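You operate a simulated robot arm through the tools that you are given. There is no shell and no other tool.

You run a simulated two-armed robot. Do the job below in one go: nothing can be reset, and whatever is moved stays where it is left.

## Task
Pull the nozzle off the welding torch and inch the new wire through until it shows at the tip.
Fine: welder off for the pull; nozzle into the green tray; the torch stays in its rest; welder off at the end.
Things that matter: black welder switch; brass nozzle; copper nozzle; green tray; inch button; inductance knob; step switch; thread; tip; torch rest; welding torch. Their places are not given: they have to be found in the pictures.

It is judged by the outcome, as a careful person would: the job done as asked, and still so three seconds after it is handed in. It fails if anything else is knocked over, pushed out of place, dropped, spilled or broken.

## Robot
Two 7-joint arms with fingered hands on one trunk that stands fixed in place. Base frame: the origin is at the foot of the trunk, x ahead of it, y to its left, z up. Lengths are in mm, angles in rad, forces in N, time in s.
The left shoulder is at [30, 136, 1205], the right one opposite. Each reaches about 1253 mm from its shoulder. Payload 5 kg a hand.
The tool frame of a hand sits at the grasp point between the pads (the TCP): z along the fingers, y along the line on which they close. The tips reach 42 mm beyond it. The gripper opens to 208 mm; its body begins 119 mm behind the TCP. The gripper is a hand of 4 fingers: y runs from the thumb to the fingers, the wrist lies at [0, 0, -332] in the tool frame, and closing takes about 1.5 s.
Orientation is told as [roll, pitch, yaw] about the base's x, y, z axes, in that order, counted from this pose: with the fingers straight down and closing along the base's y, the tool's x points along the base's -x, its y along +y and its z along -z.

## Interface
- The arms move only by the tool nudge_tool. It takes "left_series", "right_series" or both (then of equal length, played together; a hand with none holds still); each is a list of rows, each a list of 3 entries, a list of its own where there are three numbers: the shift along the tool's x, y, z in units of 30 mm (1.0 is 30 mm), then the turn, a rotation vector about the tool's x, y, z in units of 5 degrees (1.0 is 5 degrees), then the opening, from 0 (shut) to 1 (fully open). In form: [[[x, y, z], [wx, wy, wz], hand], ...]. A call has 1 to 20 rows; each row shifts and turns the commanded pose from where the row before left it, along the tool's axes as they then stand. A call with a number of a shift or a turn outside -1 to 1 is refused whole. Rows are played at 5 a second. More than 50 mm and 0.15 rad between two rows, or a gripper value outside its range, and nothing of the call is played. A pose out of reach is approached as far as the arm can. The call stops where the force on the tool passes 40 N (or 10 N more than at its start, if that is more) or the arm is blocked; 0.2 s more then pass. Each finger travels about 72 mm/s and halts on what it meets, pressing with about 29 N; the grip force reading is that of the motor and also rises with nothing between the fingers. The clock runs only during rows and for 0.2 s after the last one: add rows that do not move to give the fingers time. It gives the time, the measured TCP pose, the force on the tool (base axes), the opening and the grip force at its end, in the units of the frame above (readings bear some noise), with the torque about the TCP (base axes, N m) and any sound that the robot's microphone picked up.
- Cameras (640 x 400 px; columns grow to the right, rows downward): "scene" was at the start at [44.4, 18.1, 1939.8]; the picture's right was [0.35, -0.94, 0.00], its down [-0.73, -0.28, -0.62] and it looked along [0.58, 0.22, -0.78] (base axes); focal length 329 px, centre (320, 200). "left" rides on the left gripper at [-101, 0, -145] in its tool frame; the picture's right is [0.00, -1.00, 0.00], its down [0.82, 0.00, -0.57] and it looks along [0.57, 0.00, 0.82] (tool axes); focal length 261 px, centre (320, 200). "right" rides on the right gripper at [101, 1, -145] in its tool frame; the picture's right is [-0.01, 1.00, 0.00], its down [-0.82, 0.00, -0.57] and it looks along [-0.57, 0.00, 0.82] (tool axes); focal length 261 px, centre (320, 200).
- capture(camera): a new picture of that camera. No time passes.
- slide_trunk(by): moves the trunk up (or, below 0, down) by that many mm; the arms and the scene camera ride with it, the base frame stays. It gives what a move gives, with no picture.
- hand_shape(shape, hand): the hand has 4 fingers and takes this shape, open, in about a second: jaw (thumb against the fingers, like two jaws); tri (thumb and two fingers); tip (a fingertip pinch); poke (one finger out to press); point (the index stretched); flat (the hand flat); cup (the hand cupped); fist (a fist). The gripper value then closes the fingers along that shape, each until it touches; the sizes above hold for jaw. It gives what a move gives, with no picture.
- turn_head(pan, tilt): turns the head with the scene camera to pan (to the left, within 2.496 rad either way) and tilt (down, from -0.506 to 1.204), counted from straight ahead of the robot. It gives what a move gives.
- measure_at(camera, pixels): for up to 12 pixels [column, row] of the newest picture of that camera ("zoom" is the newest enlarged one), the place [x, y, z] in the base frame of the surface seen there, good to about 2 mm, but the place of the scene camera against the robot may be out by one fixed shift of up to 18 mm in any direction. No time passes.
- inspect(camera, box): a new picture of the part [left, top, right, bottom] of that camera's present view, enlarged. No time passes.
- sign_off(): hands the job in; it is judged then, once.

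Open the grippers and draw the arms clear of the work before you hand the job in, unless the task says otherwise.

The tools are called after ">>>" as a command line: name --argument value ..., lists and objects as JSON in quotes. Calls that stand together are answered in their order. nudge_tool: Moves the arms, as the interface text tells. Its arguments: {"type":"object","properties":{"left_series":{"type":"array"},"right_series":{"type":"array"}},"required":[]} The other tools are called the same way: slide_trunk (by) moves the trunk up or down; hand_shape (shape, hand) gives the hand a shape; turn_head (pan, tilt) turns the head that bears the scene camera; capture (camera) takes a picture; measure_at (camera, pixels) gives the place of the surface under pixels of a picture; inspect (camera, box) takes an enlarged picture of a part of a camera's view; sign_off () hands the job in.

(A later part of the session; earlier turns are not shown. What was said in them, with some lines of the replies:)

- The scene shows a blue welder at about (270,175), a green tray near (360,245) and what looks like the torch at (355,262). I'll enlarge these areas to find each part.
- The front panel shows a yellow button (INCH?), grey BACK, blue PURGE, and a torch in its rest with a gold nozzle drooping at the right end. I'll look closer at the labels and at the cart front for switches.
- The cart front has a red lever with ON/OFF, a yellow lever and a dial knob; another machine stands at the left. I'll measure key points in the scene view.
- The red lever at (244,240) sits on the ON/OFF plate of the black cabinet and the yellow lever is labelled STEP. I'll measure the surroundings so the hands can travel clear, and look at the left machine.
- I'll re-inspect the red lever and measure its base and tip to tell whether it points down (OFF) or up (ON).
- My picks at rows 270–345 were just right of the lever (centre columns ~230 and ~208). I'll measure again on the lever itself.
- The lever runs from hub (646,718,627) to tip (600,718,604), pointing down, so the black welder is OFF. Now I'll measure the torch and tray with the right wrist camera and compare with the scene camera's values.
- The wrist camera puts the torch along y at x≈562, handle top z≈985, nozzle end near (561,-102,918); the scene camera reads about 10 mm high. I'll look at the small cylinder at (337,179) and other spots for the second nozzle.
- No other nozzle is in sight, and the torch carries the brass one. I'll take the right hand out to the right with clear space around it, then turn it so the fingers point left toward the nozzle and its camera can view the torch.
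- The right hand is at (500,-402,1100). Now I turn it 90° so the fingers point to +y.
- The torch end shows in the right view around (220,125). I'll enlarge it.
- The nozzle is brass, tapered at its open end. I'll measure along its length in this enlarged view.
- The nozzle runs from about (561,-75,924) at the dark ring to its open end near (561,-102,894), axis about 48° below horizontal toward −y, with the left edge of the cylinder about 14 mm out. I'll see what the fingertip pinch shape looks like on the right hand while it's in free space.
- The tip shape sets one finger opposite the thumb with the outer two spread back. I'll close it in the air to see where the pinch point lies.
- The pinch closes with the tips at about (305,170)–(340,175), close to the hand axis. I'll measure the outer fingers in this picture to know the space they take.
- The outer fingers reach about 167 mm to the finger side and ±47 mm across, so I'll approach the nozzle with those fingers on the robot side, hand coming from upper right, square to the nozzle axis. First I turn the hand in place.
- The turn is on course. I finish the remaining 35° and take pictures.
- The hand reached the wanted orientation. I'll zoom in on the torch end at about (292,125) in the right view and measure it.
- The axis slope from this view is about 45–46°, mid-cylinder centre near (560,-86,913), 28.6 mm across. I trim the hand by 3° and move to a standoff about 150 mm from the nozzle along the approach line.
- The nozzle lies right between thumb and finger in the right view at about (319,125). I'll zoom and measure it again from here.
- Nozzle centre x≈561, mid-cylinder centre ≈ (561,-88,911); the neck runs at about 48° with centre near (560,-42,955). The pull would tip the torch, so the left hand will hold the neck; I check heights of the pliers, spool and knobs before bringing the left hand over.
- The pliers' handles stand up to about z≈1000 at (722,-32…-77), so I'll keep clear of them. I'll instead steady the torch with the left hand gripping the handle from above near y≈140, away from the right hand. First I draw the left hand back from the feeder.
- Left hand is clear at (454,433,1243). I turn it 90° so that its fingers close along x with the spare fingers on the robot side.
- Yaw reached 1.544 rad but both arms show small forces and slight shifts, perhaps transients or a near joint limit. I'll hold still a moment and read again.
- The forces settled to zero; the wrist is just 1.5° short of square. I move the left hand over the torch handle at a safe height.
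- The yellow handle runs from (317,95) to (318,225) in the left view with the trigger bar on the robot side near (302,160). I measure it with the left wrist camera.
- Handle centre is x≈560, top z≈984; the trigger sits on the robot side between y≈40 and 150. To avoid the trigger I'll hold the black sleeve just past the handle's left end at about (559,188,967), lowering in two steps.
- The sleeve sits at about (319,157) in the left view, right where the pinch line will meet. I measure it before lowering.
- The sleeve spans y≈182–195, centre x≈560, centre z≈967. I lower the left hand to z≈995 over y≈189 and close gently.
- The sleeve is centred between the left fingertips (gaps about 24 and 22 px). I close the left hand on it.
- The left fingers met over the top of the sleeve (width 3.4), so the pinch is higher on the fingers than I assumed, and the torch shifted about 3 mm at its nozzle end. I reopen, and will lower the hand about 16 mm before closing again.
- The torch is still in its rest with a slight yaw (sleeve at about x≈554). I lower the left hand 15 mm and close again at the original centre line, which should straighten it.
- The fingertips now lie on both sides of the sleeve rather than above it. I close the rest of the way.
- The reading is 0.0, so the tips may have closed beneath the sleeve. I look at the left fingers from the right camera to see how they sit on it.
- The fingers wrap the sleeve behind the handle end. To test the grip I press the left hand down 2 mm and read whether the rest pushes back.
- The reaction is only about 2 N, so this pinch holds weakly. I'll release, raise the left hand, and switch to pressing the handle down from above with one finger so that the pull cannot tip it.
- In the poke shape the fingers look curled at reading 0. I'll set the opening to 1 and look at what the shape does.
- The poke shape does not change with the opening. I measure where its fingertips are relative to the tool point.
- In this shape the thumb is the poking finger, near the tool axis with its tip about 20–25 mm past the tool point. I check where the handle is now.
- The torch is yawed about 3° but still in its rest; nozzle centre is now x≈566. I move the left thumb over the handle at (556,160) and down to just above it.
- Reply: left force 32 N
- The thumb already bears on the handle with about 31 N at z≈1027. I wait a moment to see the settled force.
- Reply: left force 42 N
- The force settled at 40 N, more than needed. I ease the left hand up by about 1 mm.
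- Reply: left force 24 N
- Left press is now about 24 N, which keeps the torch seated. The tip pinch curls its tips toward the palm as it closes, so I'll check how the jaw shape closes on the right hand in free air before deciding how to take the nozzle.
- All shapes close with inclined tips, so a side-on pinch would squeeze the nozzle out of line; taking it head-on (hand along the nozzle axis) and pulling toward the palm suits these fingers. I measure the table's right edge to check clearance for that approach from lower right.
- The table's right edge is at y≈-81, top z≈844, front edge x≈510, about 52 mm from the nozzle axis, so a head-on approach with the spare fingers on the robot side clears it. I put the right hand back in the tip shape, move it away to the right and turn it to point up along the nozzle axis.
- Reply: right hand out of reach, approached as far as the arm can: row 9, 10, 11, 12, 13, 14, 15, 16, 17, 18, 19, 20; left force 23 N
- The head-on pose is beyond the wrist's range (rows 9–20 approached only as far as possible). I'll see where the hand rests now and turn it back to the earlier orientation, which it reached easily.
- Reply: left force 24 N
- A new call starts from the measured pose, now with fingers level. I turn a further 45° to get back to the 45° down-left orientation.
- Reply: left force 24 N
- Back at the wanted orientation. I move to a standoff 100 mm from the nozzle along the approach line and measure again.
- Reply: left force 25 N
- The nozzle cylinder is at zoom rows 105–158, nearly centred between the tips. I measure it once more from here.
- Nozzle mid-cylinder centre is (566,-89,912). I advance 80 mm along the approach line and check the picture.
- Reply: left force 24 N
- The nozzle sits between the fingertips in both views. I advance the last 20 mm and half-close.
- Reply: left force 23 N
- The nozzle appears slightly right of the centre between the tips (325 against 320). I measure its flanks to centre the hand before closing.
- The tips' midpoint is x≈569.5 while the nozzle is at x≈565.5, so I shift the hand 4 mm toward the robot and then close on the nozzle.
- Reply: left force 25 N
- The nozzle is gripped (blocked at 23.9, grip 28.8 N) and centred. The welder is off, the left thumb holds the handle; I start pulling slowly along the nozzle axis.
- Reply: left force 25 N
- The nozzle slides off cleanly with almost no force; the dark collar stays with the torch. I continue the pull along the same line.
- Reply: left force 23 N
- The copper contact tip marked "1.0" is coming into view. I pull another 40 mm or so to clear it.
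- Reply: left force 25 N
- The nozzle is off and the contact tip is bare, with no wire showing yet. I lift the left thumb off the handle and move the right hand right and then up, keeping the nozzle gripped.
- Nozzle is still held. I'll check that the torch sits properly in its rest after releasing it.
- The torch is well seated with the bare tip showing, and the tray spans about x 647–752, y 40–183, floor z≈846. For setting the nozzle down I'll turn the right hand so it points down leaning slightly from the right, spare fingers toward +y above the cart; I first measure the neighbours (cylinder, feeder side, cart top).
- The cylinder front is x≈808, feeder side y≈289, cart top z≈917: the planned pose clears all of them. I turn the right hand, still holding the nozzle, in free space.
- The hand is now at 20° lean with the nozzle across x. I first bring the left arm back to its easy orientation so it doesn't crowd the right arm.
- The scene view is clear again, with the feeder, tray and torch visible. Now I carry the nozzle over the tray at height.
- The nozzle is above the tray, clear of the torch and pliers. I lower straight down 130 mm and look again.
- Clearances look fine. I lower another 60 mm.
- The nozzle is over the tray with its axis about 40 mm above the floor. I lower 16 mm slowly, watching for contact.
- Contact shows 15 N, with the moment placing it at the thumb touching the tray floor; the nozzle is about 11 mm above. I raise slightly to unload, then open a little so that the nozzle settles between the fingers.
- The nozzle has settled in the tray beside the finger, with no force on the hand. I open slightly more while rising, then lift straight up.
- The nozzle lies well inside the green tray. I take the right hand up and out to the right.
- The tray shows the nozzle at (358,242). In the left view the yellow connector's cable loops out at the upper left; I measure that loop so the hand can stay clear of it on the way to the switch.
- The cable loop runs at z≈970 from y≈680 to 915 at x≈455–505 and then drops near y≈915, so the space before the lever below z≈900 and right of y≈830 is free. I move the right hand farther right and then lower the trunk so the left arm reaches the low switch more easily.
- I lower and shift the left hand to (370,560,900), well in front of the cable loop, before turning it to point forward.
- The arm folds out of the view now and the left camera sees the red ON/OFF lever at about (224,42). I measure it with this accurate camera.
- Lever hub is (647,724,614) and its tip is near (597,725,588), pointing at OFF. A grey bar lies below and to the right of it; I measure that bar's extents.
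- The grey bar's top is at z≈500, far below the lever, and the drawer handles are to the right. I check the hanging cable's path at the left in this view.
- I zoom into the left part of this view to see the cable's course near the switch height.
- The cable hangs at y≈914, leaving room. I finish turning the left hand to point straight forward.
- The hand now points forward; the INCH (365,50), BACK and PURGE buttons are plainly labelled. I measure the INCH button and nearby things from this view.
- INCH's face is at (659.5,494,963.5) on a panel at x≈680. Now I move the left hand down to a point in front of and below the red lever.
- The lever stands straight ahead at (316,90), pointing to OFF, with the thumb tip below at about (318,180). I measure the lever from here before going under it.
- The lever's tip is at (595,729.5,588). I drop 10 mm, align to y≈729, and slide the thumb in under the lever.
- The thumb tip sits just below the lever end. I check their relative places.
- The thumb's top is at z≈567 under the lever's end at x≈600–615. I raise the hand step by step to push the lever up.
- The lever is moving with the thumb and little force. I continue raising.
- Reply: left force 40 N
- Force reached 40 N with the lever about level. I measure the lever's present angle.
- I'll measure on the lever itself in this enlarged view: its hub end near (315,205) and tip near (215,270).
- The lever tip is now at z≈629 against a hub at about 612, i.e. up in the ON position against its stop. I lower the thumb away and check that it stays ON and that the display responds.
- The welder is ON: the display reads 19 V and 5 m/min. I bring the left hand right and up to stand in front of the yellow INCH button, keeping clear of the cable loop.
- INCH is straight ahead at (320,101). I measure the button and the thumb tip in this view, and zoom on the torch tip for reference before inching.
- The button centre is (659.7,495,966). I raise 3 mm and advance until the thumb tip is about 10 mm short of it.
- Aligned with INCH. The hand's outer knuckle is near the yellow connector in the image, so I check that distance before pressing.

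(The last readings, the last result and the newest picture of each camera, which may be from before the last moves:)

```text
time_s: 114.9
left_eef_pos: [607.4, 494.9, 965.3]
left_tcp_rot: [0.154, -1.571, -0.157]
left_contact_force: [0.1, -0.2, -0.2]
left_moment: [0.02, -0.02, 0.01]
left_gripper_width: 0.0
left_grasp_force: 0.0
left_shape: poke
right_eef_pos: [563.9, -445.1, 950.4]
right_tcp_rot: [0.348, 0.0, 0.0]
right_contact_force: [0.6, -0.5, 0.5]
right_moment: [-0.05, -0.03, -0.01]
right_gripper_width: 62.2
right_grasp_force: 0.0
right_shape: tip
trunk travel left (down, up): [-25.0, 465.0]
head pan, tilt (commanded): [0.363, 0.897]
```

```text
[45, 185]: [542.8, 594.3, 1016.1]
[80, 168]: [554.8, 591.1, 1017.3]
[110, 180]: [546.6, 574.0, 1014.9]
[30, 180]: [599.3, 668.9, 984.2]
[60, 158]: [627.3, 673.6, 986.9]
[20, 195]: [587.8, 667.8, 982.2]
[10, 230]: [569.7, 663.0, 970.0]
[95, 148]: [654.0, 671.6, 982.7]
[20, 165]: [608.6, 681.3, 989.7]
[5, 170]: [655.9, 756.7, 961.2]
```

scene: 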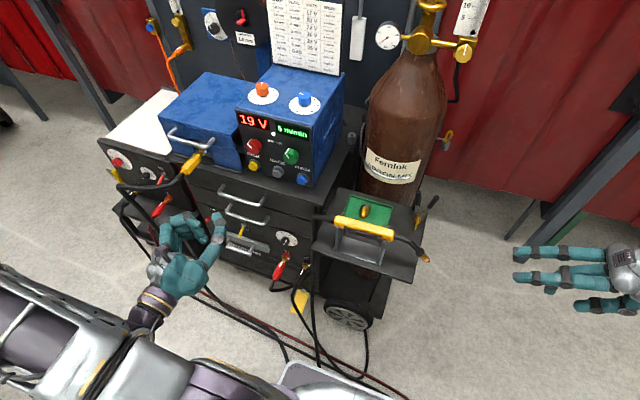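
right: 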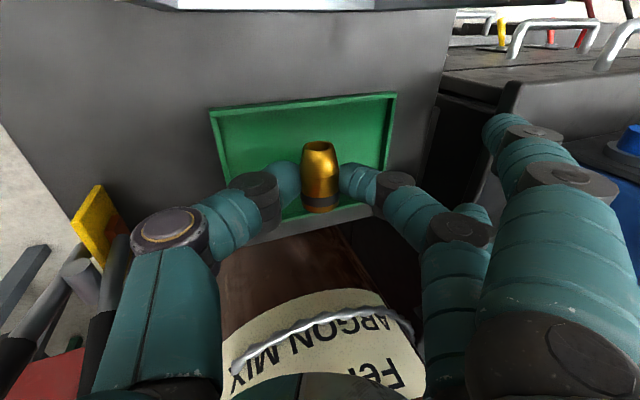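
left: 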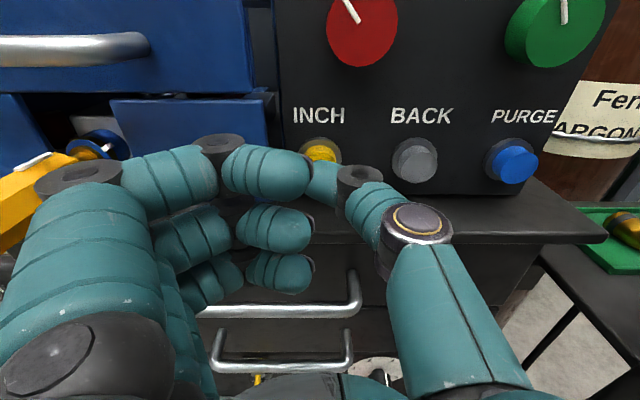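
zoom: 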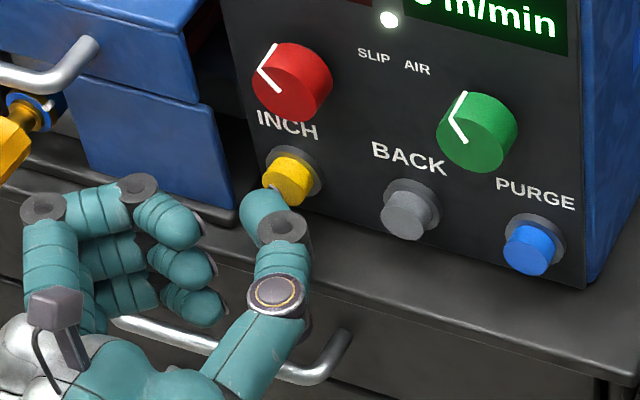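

There is about 50 mm of clearance. I advance 8 mm, then 3 mm, reading force and listening for the feed motor.

>>> nudge_tool --left_series '[[[0, 0, 0.27], [0, 0, 0], 1], [[0, 0, 0.1], [0, 0, 0], 1]]'

>>> inspect --camera "scene" --box '[410, 240, 440, 270]'

>>> inspect --camera "scene" --box '[225, 90, 325, 190]'

```text
time_s: 115.5
left_eef_pos: [618.9, 494.0, 965.0]
left_tcp_rot: [2.247, -1.571, -2.246]
left_contact_force: [-3.6, -0.3, 1.4]
left_moment: [-0.01, -0.03, 0.01]
left_gripper_width: 0.2
left_grasp_force: 0.0
left_shape: poke
right_eef_pos: [564.7, -446.1, 950.0]
right_tcp_rot: [0.35, 0.0, -0.001]
right_contact_force: [0.5, -1.2, -0.4]
right_moment: [-0.02, 0.02, 0.01]
right_gripper_width: 62.1
right_grasp_force: 0.0
right_shape: tip
trunk travel left (down, up): [-25.0, 465.0]
head pan, tilt (commanded): [0.363, 0.897]
```

```text
13.33 times, centred on (425, 255) of scene
```

zoom: 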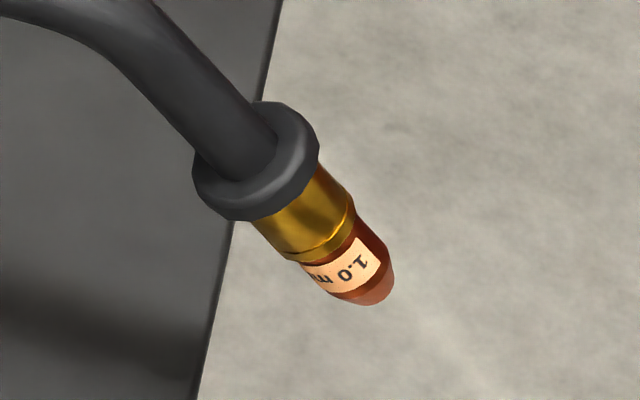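

```text
4.00 times, centred on (275, 140) of scene
```

zoom: 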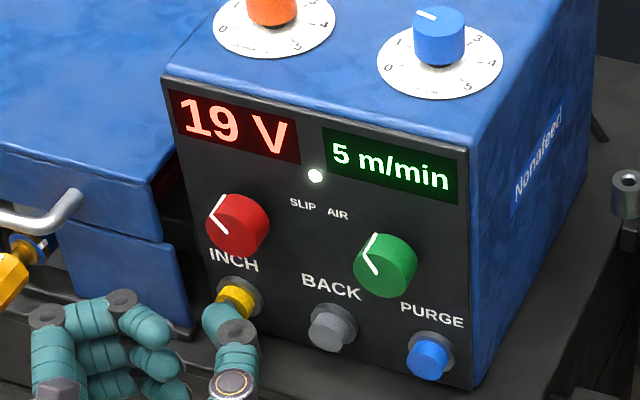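

The thumb touches the button with 3.6 N and nothing is feeding yet. I press 3 mm further.

>>> nudge_tool --left_series '[[[0, 0, 0.1], [0, 0, 0], 1]]'

>>> inspect --camera "scene" --box '[410, 240, 440, 270]'

>>> inspect --camera "scene" --box '[225, 90, 325, 190]'

```text
time_s: 115.9
left_eef_pos: [621.6, 494.6, 965.3]
left_tcp_rot: [0.644, -1.57, -0.645]
left_contact_force: [-4.4, 0.0, -1.4]
left_moment: [-0.03, 0.08, -0.01]
left_gripper_width: 0.0
left_grasp_force: 0.1
left_shape: poke
right_eef_pos: [564.2, -446.0, 951.2]
right_tcp_rot: [0.349, 0.0, 0.0]
right_contact_force: [0.2, 0.1, 0.4]
right_moment: [0.01, 0.01, 0.01]
right_gripper_width: 62.0
right_grasp_force: 0.0
right_shape: tip
trunk travel left (down, up): [-25.0, 465.0]
head pan, tilt (commanded): [0.363, 0.897]
heard: click
```

```text
13.33 times, centred on (425, 255) of scene
```

zoom: 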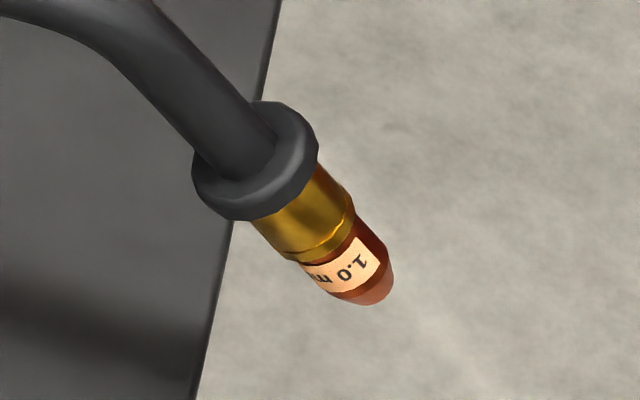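

```text
4.00 times, centred on (275, 140) of scene
```

zoom: 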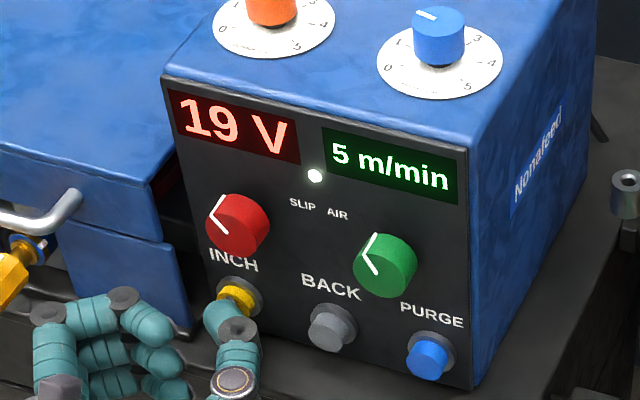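

A click: the button is pressed. I hold it for a short time and watch the tip and listen.

>>> nudge_tool --left_series '[[[0, 0, 0], [0, 0, 0], 1]]'

>>> inspect --camera "scene" --box '[410, 240, 440, 270]'

>>> inspect --camera "scene" --box '[190, 0, 340, 100]'

```text
time_s: 116.3
left_eef_pos: [621.1, 494.1, 965.8]
left_tcp_rot: [1.14, -1.571, -1.141]
left_contact_force: [-5.5, -0.4, -2.0]
left_moment: [0.0, 0.05, 0.01]
left_gripper_width: 0.1
left_grasp_force: 0.0
left_shape: poke
right_eef_pos: [564.1, -445.5, 951.1]
right_tcp_rot: [0.35, 0.0, 0.0]
right_contact_force: [0.4, 0.3, 0.1]
right_moment: [-0.02, -0.01, 0.03]
right_gripper_width: 62.0
right_grasp_force: 0.0
right_shape: tip
trunk travel left (down, up): [-25.0, 465.0]
head pan, tilt (commanded): [0.363, 0.897]
```

```text
13.33 times, centred on (425, 255) of scene
```

zoom: 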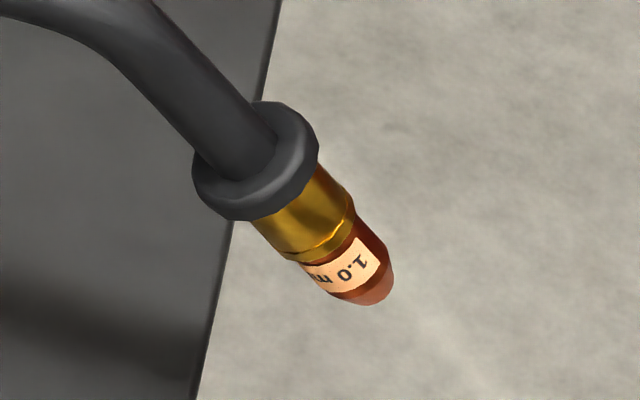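

```text
4.00 times, centred on (265, 50) of scene
```

zoom: 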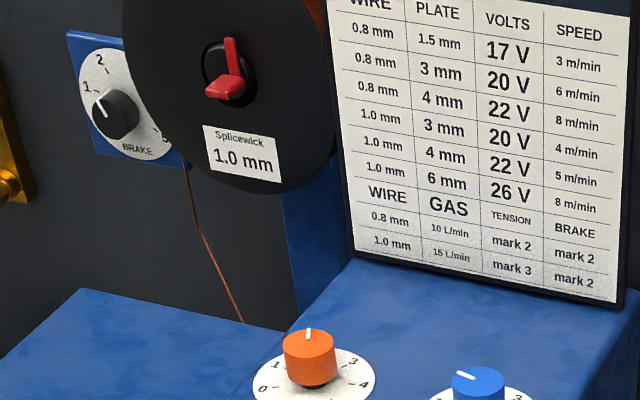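

No wire yet. I keep holding in short steps and compare the spool label to tell whether the feed is turning.

>>> nudge_tool --left_series '[[[0, 0, 0], [0, 0, 0], 1], [[0, 0, 0], [0, 0, 0], 1]]'

>>> inspect --camera "scene" --box '[410, 240, 440, 270]'

>>> inspect --camera "scene" --box '[190, 0, 340, 100]'

```text
time_s: 116.9
left_eef_pos: [621.8, 494.5, 965.3]
left_tcp_rot: [2.013, -1.57, -2.013]
left_contact_force: [-4.1, 0.2, -1.4]
left_moment: [0.0, 0.03, 0.03]
left_gripper_width: 0.1
left_grasp_force: 0.0
left_shape: poke
right_eef_pos: [565.7, -445.7, 949.4]
right_tcp_rot: [0.35, 0.0, 0.001]
right_contact_force: [1.1, -0.3, -0.5]
right_moment: [-0.01, -0.01, 0.01]
right_gripper_width: 62.1
right_grasp_force: 0.0
right_shape: tip
trunk travel left (down, up): [-25.0, 465.0]
head pan, tilt (commanded): [0.363, 0.897]
```

```text
13.33 times, centred on (425, 255) of scene
```

zoom: 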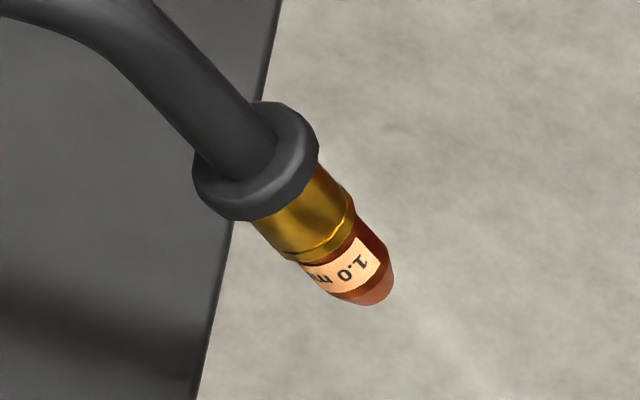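

```text
4.00 times, centred on (265, 50) of scene
```

zoom: 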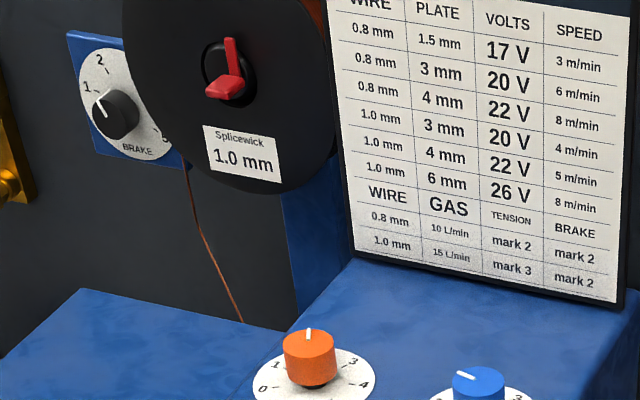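

The wire off the spool changed its curve slightly, so it may be feeding. I hold longer, about 1.2 s at a time, watching the tip after each step.

>>> nudge_tool --left_series '[[[0, 0, 0], [0, 0, 0], 1], [[0, 0, 0], [0, 0, 0], 1], [[0, 0, 0], [0, 0, 0], 1], [[0, 0, 0], [0, 0, 0], 1]]'

>>> inspect --camera "scene" --box '[405, 235, 445, 275]'

>>> inspect --camera "scene" --box '[190, 0, 290, 190]'

```text
time_s: 117.9
left_eef_pos: [622.0, 494.8, 965.8]
left_tcp_rot: [2.049, -1.571, -2.051]
left_contact_force: [-3.7, 0.3, -0.9]
left_moment: [0.01, -0.01, 0.05]
left_gripper_width: 0.0
left_grasp_force: 0.0
left_shape: poke
right_eef_pos: [562.9, -444.8, 950.5]
right_tcp_rot: [0.349, 0.0, 0.0]
right_contact_force: [-0.1, -0.5, 0.2]
right_moment: [0.03, 0.03, 0.02]
right_gripper_width: 62.2
right_grasp_force: 0.1
right_shape: tip
trunk travel left (down, up): [-25.0, 465.0]
head pan, tilt (commanded): [0.363, 0.897]
```

```text
10.00 times, centred on (425, 255) of scene
```

zoom: 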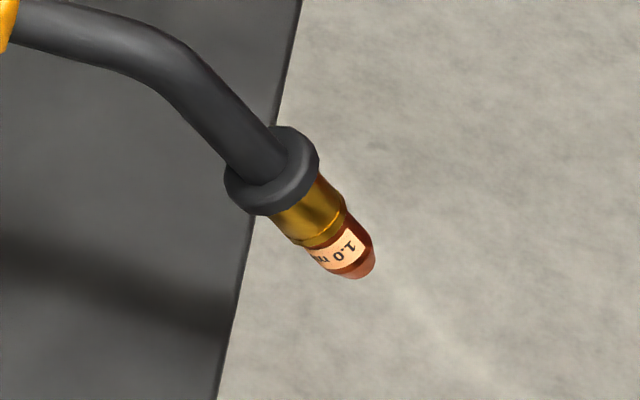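

```text
2.11 times, centred on (240, 95) of scene
```

zoom: 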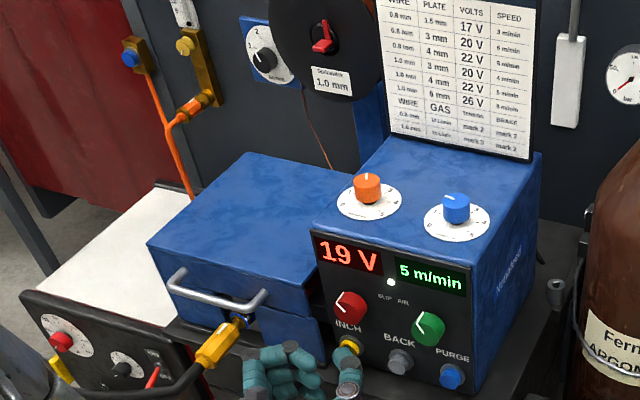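

I zoom in on the panel lights and the button to see whether it is really held in and whether any warning lamp (SLIP/AIR) is on.

>>> inspect --camera "scene" --box '[240, 110, 315, 190]'

>>> capture --camera "left"

>>> inspect --camera "left" --box '[270, 90, 470, 200]'

```text
5.00 times, centred on (278, 150) of scene
```

zoom: 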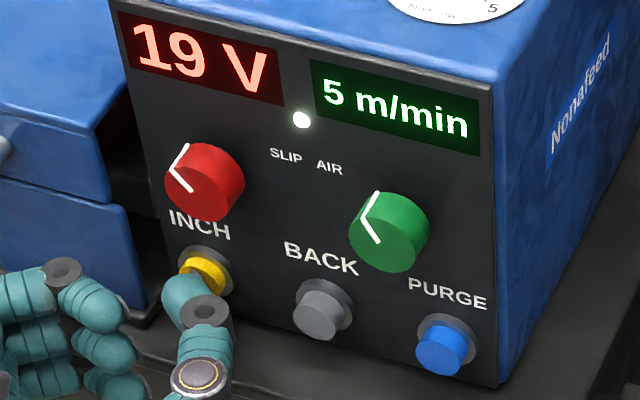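

```text
taken
```

left: 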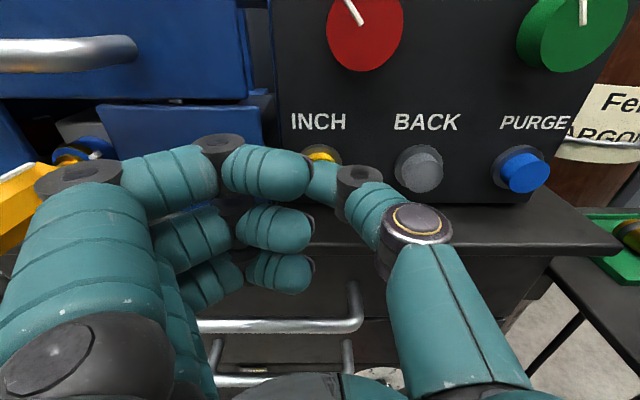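

```text
3.20 times, centred on (370, 145) of left
```

zoom: 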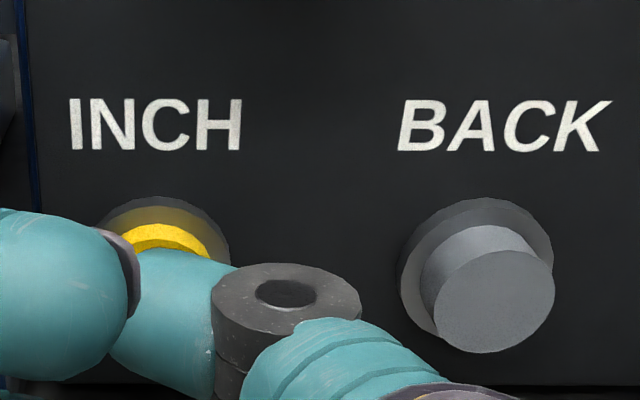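

The yellow cap shows just above the thumb. I measure its face to see how far it is pushed in.

>>> measure_at --camera "left" --pixels '[[320, 151], [322, 153], [316, 153], [328, 153], [421, 165], [421, 158], [316, 148], [340, 125]]'

```text
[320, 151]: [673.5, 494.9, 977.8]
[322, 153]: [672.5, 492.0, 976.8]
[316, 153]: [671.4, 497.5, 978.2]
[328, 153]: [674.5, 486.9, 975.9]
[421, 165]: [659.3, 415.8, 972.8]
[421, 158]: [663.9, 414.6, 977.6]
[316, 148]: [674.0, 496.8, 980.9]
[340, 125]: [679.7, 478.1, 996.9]
```

The cap is in by about 4 mm and has clicked. I keep holding in steps and check the tip.

>>> nudge_tool --left_series '[[[0, 0, 0], [0, 0, 0], 1], [[0, 0, 0], [0, 0, 0], 1], [[0, 0, 0], [0, 0, 0], 1], [[0, 0, 0], [0, 0, 0], 1], [[0, 0, 0], [0, 0, 0], 1]]'

>>> inspect --camera "scene" --box '[405, 235, 445, 275]'

>>> inspect --camera "scene" --box '[200, 0, 280, 90]'

```text
time_s: 119.1
left_eef_pos: [621.3, 495.0, 965.9]
left_tcp_rot: [2.017, -1.57, -2.017]
left_contact_force: [-4.1, 0.3, -0.2]
left_moment: [0.01, 0.0, 0.03]
left_gripper_width: 0.0
left_grasp_force: 0.0
left_shape: poke
right_eef_pos: [563.3, -447.1, 950.4]
right_tcp_rot: [0.35, -0.001, -0.001]
right_contact_force: [0.2, 0.5, 0.0]
right_moment: [-0.02, -0.03, 0.0]
right_gripper_width: 62.0
right_grasp_force: 0.0
right_shape: tip
trunk travel left (down, up): [-25.0, 465.0]
head pan, tilt (commanded): [0.363, 0.897]
```

```text
10.00 times, centred on (425, 255) of scene
```

zoom: 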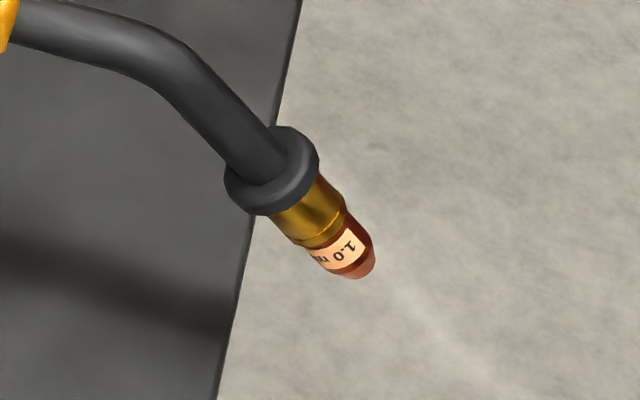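

```text
4.44 times, centred on (240, 45) of scene
```

zoom: 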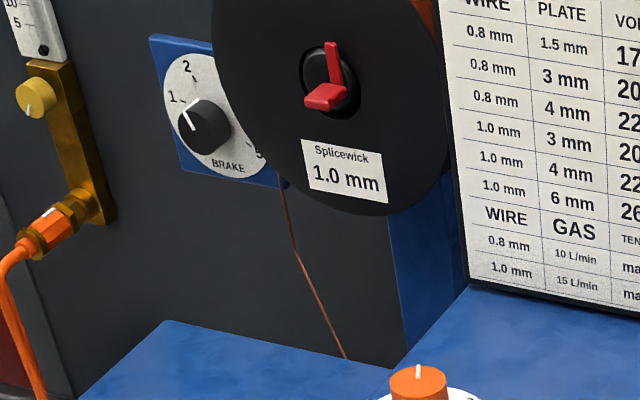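

The wire leaving the spool keeps changing shape, which suggests it is moving. I hold on with further short steps.

>>> nudge_tool --left_series '[[[0, 0, 0], [0, 0, 0], 1], [[0, 0, 0], [0, 0, 0], 1], [[0, 0, 0], [0, 0, 0], 1], [[0, 0, 0], [0, 0, 0], 1], [[0, 0, 0], [0, 0, 0], 1]]'

>>> inspect --camera "scene" --box '[405, 235, 445, 275]'

>>> inspect --camera "scene" --box '[200, 0, 280, 90]'

```text
time_s: 120.3
left_eef_pos: [620.7, 493.9, 966.5]
left_tcp_rot: [2.027, -1.571, -2.029]
left_contact_force: [-4.8, -0.1, 0.6]
left_moment: [-0.02, 0.04, 0.05]
left_gripper_width: 0.0
left_grasp_force: 0.1
left_shape: poke
right_eef_pos: [564.4, -445.5, 950.1]
right_tcp_rot: [0.35, -0.002, -0.001]
right_contact_force: [-0.4, -0.8, -0.3]
right_moment: [0.04, -0.04, 0.01]
right_gripper_width: 62.3
right_grasp_force: 0.0
right_shape: tip
trunk travel left (down, up): [-25.0, 465.0]
head pan, tilt (commanded): [0.363, 0.897]
```

```text
10.00 times, centred on (425, 255) of scene
```

zoom: 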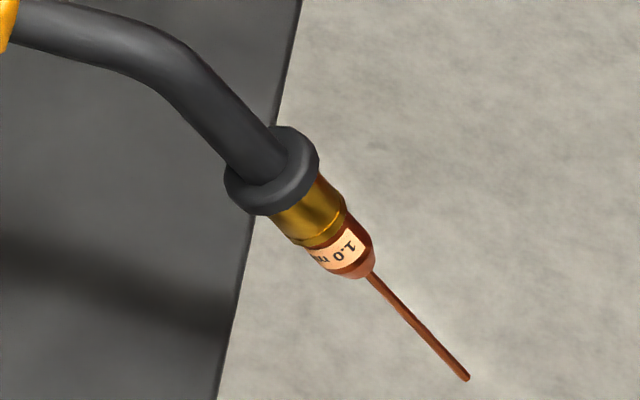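

```text
4.44 times, centred on (240, 45) of scene
```

zoom: 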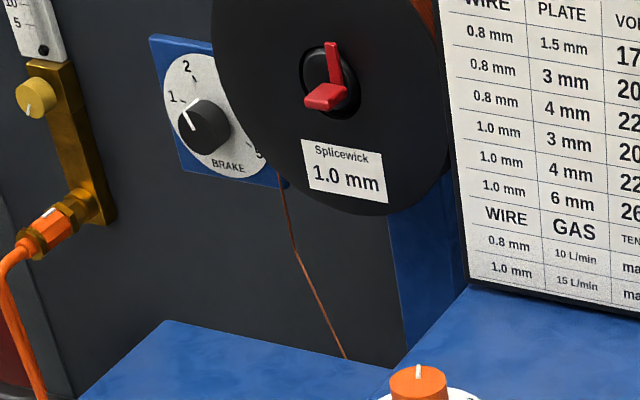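

The wire has come out of the tip. I pull the thumb off the button at once.

>>> nudge_tool --left_series '[[[0, 0, -1], [0, 0, 0], 1]]'

>>> capture --camera "scene"

>>> inspect --camera "scene" --box '[405, 235, 445, 275]'

>>> measure_at --camera "zoom" --pixels '[[372, 272], [395, 300], [420, 327], [440, 350], [465, 378], [360, 265], [330, 225], [350, 240]]'

```text
time_s: 120.7
left_eef_pos: [591.4, 493.4, 967.0]
left_tcp_rot: [2.414, -1.569, -2.419]
left_contact_force: [0.1, -0.2, -0.3]
left_moment: [0.02, 0.0, 0.01]
left_gripper_width: 0.1
left_grasp_force: 0.1
left_shape: poke
right_eef_pos: [564.4, -446.0, 950.8]
right_tcp_rot: [0.35, 0.0, 0.001]
right_contact_force: [-0.7, 0.6, -0.2]
right_moment: [-0.01, -0.03, 0.01]
right_gripper_width: 62.1
right_grasp_force: 0.1
right_shape: tip
trunk travel left (down, up): [-25.0, 465.0]
head pan, tilt (commanded): [0.363, 0.897]
```

```text
taken
```

scene: 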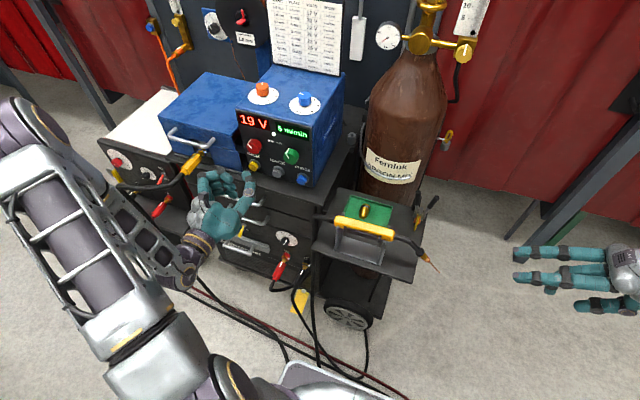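

```text
10.00 times, centred on (425, 255) of scene
```

zoom: 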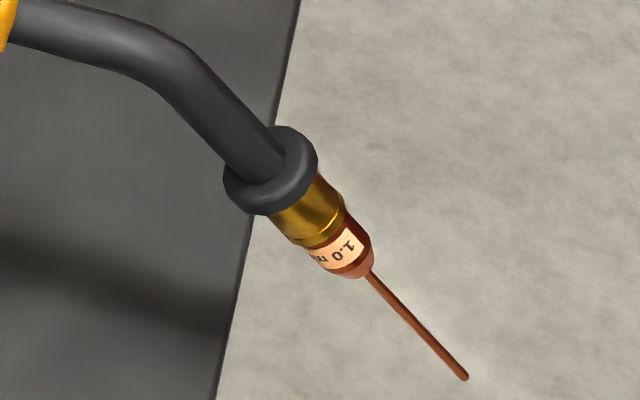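

```text
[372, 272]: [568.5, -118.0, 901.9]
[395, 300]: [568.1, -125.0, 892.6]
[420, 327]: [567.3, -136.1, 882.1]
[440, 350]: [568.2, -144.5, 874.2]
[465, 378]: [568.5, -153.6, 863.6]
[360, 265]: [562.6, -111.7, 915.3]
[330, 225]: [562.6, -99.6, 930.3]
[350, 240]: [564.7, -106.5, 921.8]
```

The wire sticks out about 55 mm, (−117,903) to (−154,863), straight and clear. The button is released. Now I take the hand back down and left to switch the welder off, stopping above the level of the lever.

>>> nudge_tool --left_series '[[[0, 0, -0.95], [0, 0, 0], 1], [[0, 0, -0.95], [0, 0, 0], 1], [[0, 0, -0.95], [0, 0, 0], 1], [[0, 0, -0.95], [0, 0, 0], 1], [[0, 0, -0.95], [0, 0, 0], 1], [[0, 0, -0.95], [0, 0, 0], 1], [[0.93, 0, 0], [0, 0, 0], 1], [[0.93, 0, 0], [0, 0, 0], 1], [[0.93, 0, 0], [0, 0, 0], 1], [[0.93, 0, 0], [0, 0, 0], 1], [[0.93, 0, 0], [0, 0, 0], 1], [[0.93, 0, 0], [0, 0, 0], 1], [[0.93, 0, 0], [0, 0, 0], 1], [[0.93, 0, 0], [0, 0, 0], 1], [[0.93, 0, 0], [0, 0, 0], 1], [[0.93, 0, 0], [0, 0, 0], 1], [[0.9, 0, 0], [0, 0, 0], 1]]'

>>> nudge_tool --left_series '[[[0, 0.979, 0], [0, 0, 0], 1], [[0, 0.979, 0], [0, 0, 0], 1], [[0, 0.979, 0], [0, 0, 0], 1], [[0, 0.979, 0], [0, 0, 0], 1], [[0, 0.979, 0], [0, 0, 0], 1], [[0, 0.979, 0], [0, 0, 0], 1], [[0, 0.979, 0], [0, 0, 0], 1], [[0, 0.979, 0], [0, 0, 0], 1], [[0, 0, 0], [0, 0, 0], 1]]'

>>> capture --camera "left"

>>> inspect --camera "scene" --box '[405, 235, 445, 275]'

```text
time_s: 124.3
left_eef_pos: [419.5, 493.4, 660.2]
left_tcp_rot: [2.303, -1.571, -2.305]
left_contact_force: [0.1, 0.0, -0.5]
left_moment: [0.0, 0.01, -0.01]
left_gripper_width: 0.2
left_grasp_force: 0.1
left_shape: poke
right_eef_pos: [564.8, -447.1, 951.0]
right_tcp_rot: [0.348, 0.001, 0.0]
right_contact_force: [-0.3, -0.4, -0.6]
right_moment: [-0.03, 0.0, 0.01]
right_gripper_width: 61.7
right_grasp_force: 0.1
right_shape: tip
trunk travel left (down, up): [-25.0, 465.0]
head pan, tilt (commanded): [0.363, 0.897]
```

```text
time_s: 126.3
left_eef_pos: [420.6, 732.2, 659.6]
left_tcp_rot: [2.537, -1.571, -2.537]
left_contact_force: [0.2, -0.6, -0.1]
left_moment: [0.0, 0.01, 0.0]
left_gripper_width: 0.1
left_grasp_force: 0.1
left_shape: poke
right_eef_pos: [564.0, -445.1, 949.8]
right_tcp_rot: [0.349, 0.001, 0.0]
right_contact_force: [-0.4, 0.3, -0.3]
right_moment: [0.02, 0.0, -0.02]
right_gripper_width: 62.2
right_grasp_force: 0.1
right_shape: tip
trunk travel left (down, up): [-25.0, 465.0]
head pan, tilt (commanded): [0.363, 0.897]
```

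```text
taken
```

left: 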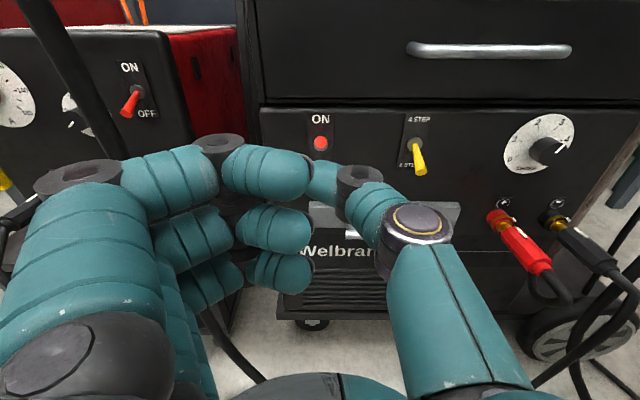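

```text
10.00 times, centred on (425, 255) of scene
```

zoom: 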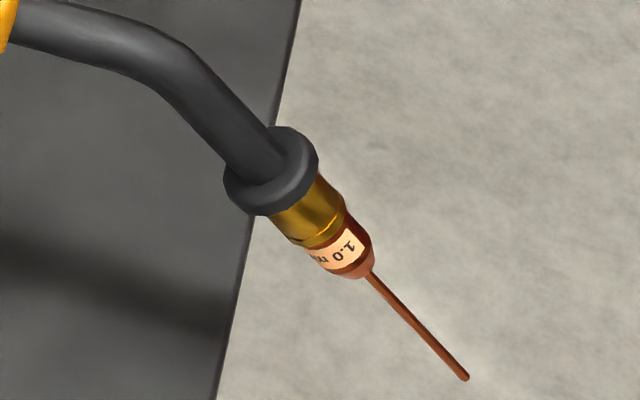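

The wire holds still and the lever is seen end-on at (320,143). I raise a little and move forward above the lever.

>>> nudge_tool --left_series '[[[-0.27, -0.07, 0.5], [0, 0, 0], 1], [[0, 0, 0.93], [0, 0, 0], 1], [[0, 0, 0.93], [0, 0, 0], 1], [[0, 0, 0.93], [0, 0, 0], 1], [[0, 0, 0.93], [0, 0, 0], 1], [[0, 0, 0.93], [0, 0, 0], 1], [[0, 0, 0], [0, 0, 0], 1]]'

>>> inspect --camera "scene" --box '[180, 180, 260, 245]'

>>> capture --camera "left"

```text
time_s: 127.9
left_eef_pos: [574.6, 727.8, 668.1]
left_tcp_rot: [1.448, -1.57, -1.449]
left_contact_force: [-0.1, -0.3, 0.0]
left_moment: [-0.03, 0.04, 0.01]
left_gripper_width: 0.1
left_grasp_force: 0.0
left_shape: poke
right_eef_pos: [563.8, -446.8, 951.4]
right_tcp_rot: [0.35, 0.001, 0.001]
right_contact_force: [-0.3, -0.7, -0.4]
right_moment: [-0.02, -0.02, 0.03]
right_gripper_width: 62.4
right_grasp_force: 0.0
right_shape: tip
trunk travel left (down, up): [-25.0, 465.0]
head pan, tilt (commanded): [0.363, 0.897]
```

```text
6.15 times, centred on (220, 212) of scene
```

zoom: 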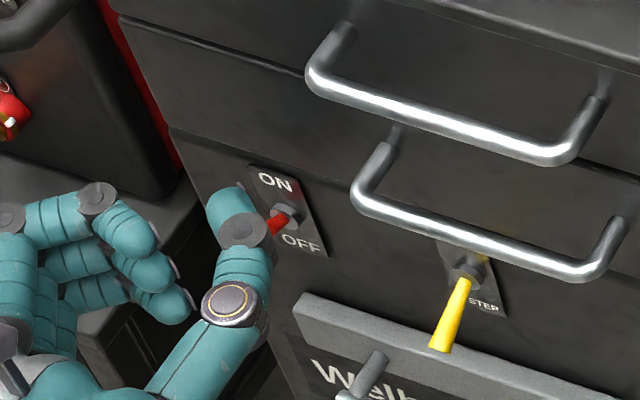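

```text
taken
```

left: 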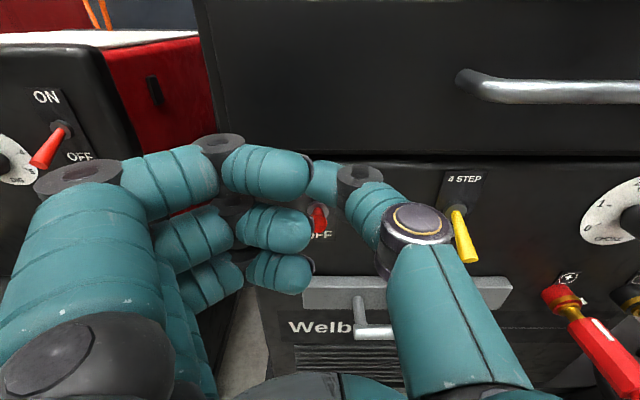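

The thumb is above the lever. I press down in small steps.

>>> nudge_tool --left_series '[[[0.2, 0, 0], [0, 0, 0], 1], [[0.2, 0, 0], [0, 0, 0], 1], [[0.2, 0, 0], [0, 0, 0], 1], [[0.2, 0, 0], [0, 0, 0], 1], [[0.2, 0, 0], [0, 0, 0], 1], [[0.2, 0, 0], [0, 0, 0], 1]]'

>>> inspect --camera "scene" --box '[180, 180, 260, 245]'

>>> inspect --camera "scene" --box '[225, 90, 325, 190]'

```text
time_s: 129.3
left_eef_pos: [575.2, 727.2, 631.1]
left_tcp_rot: [-0.599, -1.572, 0.597]
left_contact_force: [-1.0, -0.2, 0.1]
left_moment: [-0.03, 0.01, -0.02]
left_gripper_width: 0.0
left_grasp_force: 0.0
left_shape: poke
right_eef_pos: [563.9, -446.5, 950.2]
right_tcp_rot: [0.349, 0.0, 0.0]
right_contact_force: [-0.4, 0.0, 0.1]
right_moment: [-0.04, 0.04, -0.02]
right_gripper_width: 61.8
right_grasp_force: 0.2
right_shape: tip
trunk travel left (down, up): [-25.0, 465.0]
head pan, tilt (commanded): [0.363, 0.897]
```

```text
6.15 times, centred on (220, 212) of scene
```

zoom: 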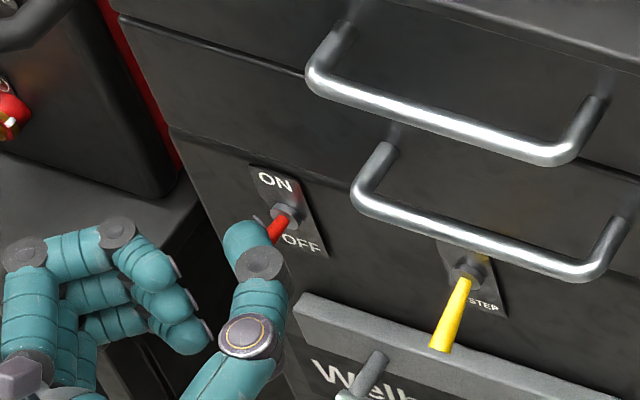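

```text
4.00 times, centred on (275, 140) of scene
```

zoom: 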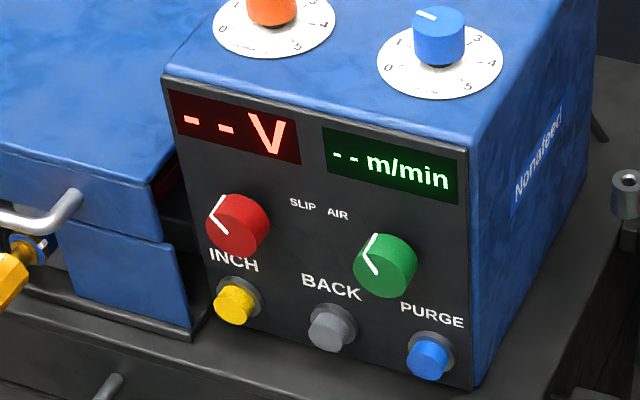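

The display went back to "-- V", so the welder is off. I press on a bit so the lever is fully down at its stop.

>>> nudge_tool --left_series '[[[0.15, 0, 0], [0, 0, 0], 1], [[0.15, 0, 0], [0, 0, 0], 1], [[0.15, 0, 0], [0, 0, 0], 1], [[0.15, 0, 0], [0, 0, 0], 1], [[0.1, 0, 0], [0, 0, 0], 1]]'

>>> inspect --camera "scene" --box '[180, 180, 260, 245]'

```text
time_s: 130.5
left_eef_pos: [574.4, 728.5, 611.3]
left_tcp_rot: [1.815, -1.569, -1.816]
left_contact_force: [-0.8, 0.3, -0.2]
left_moment: [0.01, -0.02, -0.01]
left_gripper_width: 0.1
left_grasp_force: 0.1
left_shape: poke
right_eef_pos: [564.4, -444.9, 949.1]
right_tcp_rot: [0.349, -0.001, -0.001]
right_contact_force: [0.4, -0.3, -1.2]
right_moment: [0.02, 0.02, -0.01]
right_gripper_width: 62.1
right_grasp_force: 0.1
right_shape: tip
trunk travel left (down, up): [-25.0, 465.0]
head pan, tilt (commanded): [0.363, 0.897]
```

```text
6.15 times, centred on (220, 212) of scene
```

zoom: 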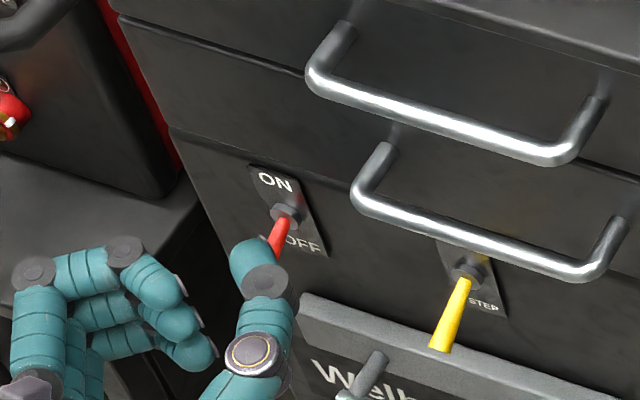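

The lever points to OFF with no force left on it. I lift the thumb slightly, draw the hand straight back, and check the lever.

>>> nudge_tool --left_series '[[[-0.4, 0, 0], [0, 0, 0], 1], [[-0.4, 0, -0.4], [0, 0, 0], 1], [[0, 0, -0.9], [0, 0, 0], 1], [[0, 0, -0.9], [0, 0, 0], 1], [[0, 0, -0.9], [0, 0, 0], 1], [[0, 0, -0.9], [0, 0, 0], 1], [[0, 0, -0.9], [0, 0, 0], 1], [[0, 0, -0.9], [0, 0, 0], 1]]'

>>> capture --camera "left"

>>> inspect --camera "scene" --box '[180, 180, 260, 245]'

```text
time_s: 132.3
left_eef_pos: [400.3, 729.1, 634.9]
left_tcp_rot: [3.044, -1.571, -3.046]
left_contact_force: [1.2, 0.3, 0.9]
left_moment: [0.02, 0.01, 0.04]
left_gripper_width: 0.4
left_grasp_force: 0.1
left_shape: poke
right_eef_pos: [563.5, -446.8, 950.5]
right_tcp_rot: [0.349, -0.001, -0.003]
right_contact_force: [0.0, -0.2, 0.5]
right_moment: [0.03, -0.06, -0.03]
right_gripper_width: 62.4
right_grasp_force: 0.0
right_shape: tip
trunk travel left (down, up): [-25.0, 465.0]
head pan, tilt (commanded): [0.363, 0.897]
```

```text
taken
```

left: 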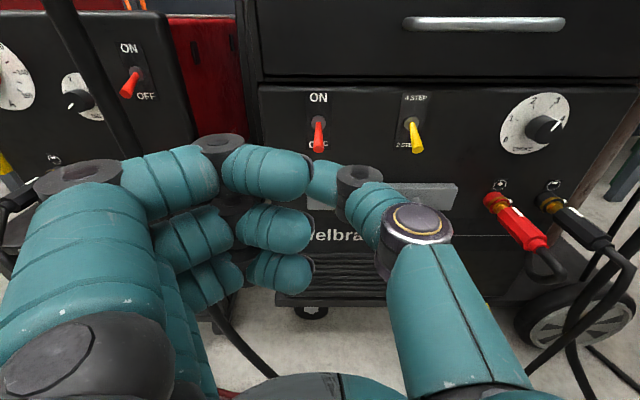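

```text
6.15 times, centred on (220, 212) of scene
```

zoom: 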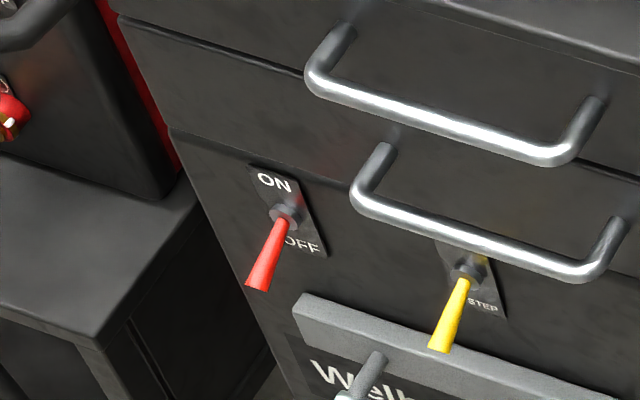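

The lever is down at OFF, and the STEP switch and dial are untouched. I draw the left hand back to a clear spot and open both grippers.

>>> nudge_tool --left_series '[[[-0.917, -0.945, -0.278], [0, 0, 0], 1], [[-0.917, -0.945, -0.278], [0, 0, 0], 1], [[-0.917, -0.945, -0.278], [0, 0, 0], 1], [[-0.917, -0.945, -0.278], [0, 0, 0], 1], [[-0.917, -0.945, -0.278], [0, 0, 0], 1], [[-0.917, -0.945, -0.278], [0, 0, 0], 1]]' --right_series '[[[0, 0, 0], [0, 0, 0], 0.5], [[0, 0, 0], [0, 0, 0], 0.7], [[0, 0, 0], [0, 0, 0], 1], [[0, 0, 0], [0, 0, 0], 1], [[0, 0, 0], [0, 0, 0], 1], [[0, 0, 0], [0, 0, 0], 1]]'

>>> hand_shape --shape "jaw" --hand "left"

>>> capture --camera "scene"

>>> inspect --camera "scene" --box '[310, 170, 450, 280]'

>>> inspect --camera "scene" --box '[180, 90, 320, 260]'

```text
time_s: 133.7
left_eef_pos: [349.9, 557.4, 799.9]
left_tcp_rot: [1.557, -1.569, -1.554]
left_contact_force: [0.5, -0.4, -0.2]
left_moment: [0.03, 0.01, 0.05]
left_gripper_width: 0.0
left_grasp_force: 0.0
left_shape: poke
right_eef_pos: [563.7, -447.0, 949.5]
right_tcp_rot: [0.35, 0.0, 0.001]
right_contact_force: [0.7, -0.1, -0.3]
right_moment: [0.04, 0.0, 0.01]
right_gripper_width: 207.8
right_grasp_force: 0.1
right_shape: tip
trunk travel left (down, up): [-25.0, 465.0]
head pan, tilt (commanded): [0.363, 0.897]
```

```text
time_s: 134.6
left_eef_pos: [351.8, 557.4, 799.4]
left_tcp_rot: [2.072, -1.571, -2.071]
left_contact_force: [-0.2, 0.1, 0.0]
left_moment: [-0.02, -0.01, -0.03]
left_gripper_width: 207.8
left_grasp_force: 0.0
left_shape: jaw
right_eef_pos: [564.5, -446.1, 951.1]
right_tcp_rot: [0.35, 0.0, 0.002]
right_contact_force: [-0.4, 0.2, 0.4]
right_moment: [-0.02, -0.02, 0.03]
right_gripper_width: 207.9
right_grasp_force: 0.1
right_shape: tip
trunk travel left (down, up): [-25.0, 465.0]
head pan, tilt (commanded): [0.363, 0.897]
```

```text
taken
```

scene: 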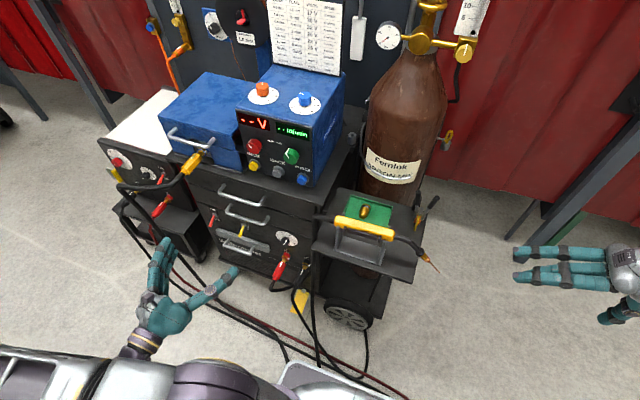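

```text
3.64 times, centred on (380, 225) of scene
```

zoom: 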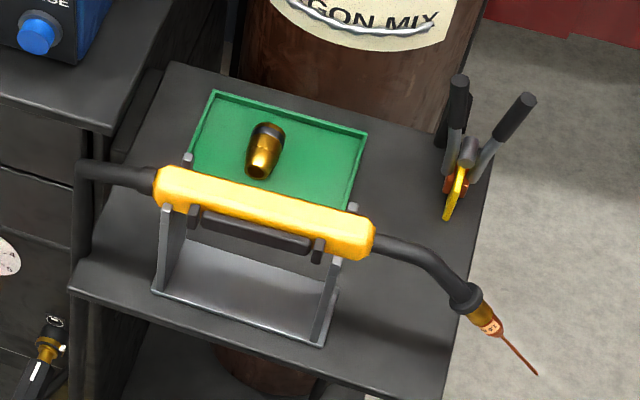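

```text
2.35 times, centred on (250, 175) of scene
```

zoom: 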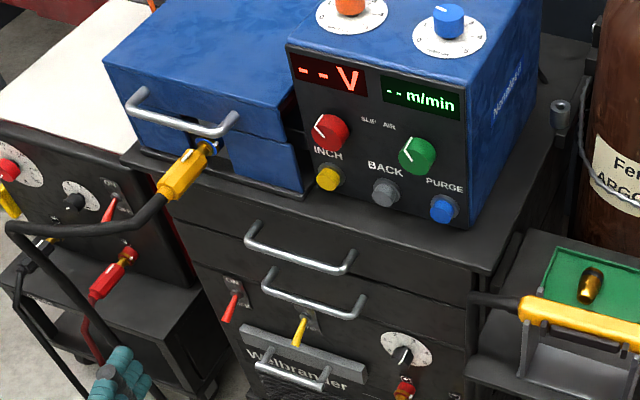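

The pictures confirm the end state: the nozzle is in the green tray, the torch is in its rest with the wire showing at the tip, and the lever is down with the display at "-- V". Both arms are clear with the hands open, so I hand the job in.

>>> sign_off

```text
The job is handed in.
```

The nozzle is off the torch and lying in the green tray. The new wire shows at the tip, the torch is in its rest, and the black welder is off.

- **Nozzle:** it came off with almost no force while the welder was off. It fell about 10 mm into the tray when I let go and has stayed there.
- **Wire:** it sticks out about 55 mm, further than needed just to show. It came through partway into a 1.2 s hold of the INCH button. I left it at that length rather than turn the welder on again to wind it back.
- **Torch:** my first attempt to steady it with the left hand turned it by about 3° in the rest. It is still fully seated, and I did not straighten it.
- **Welder:** I turned it on only to inch the wire. The lever is back at OFF and the display reads "-- V".

The step switch and inductance knob were not touched, and nothing else was knocked or moved. I never saw the copper nozzle; the brass one was on the torch, so that is the one I removed.
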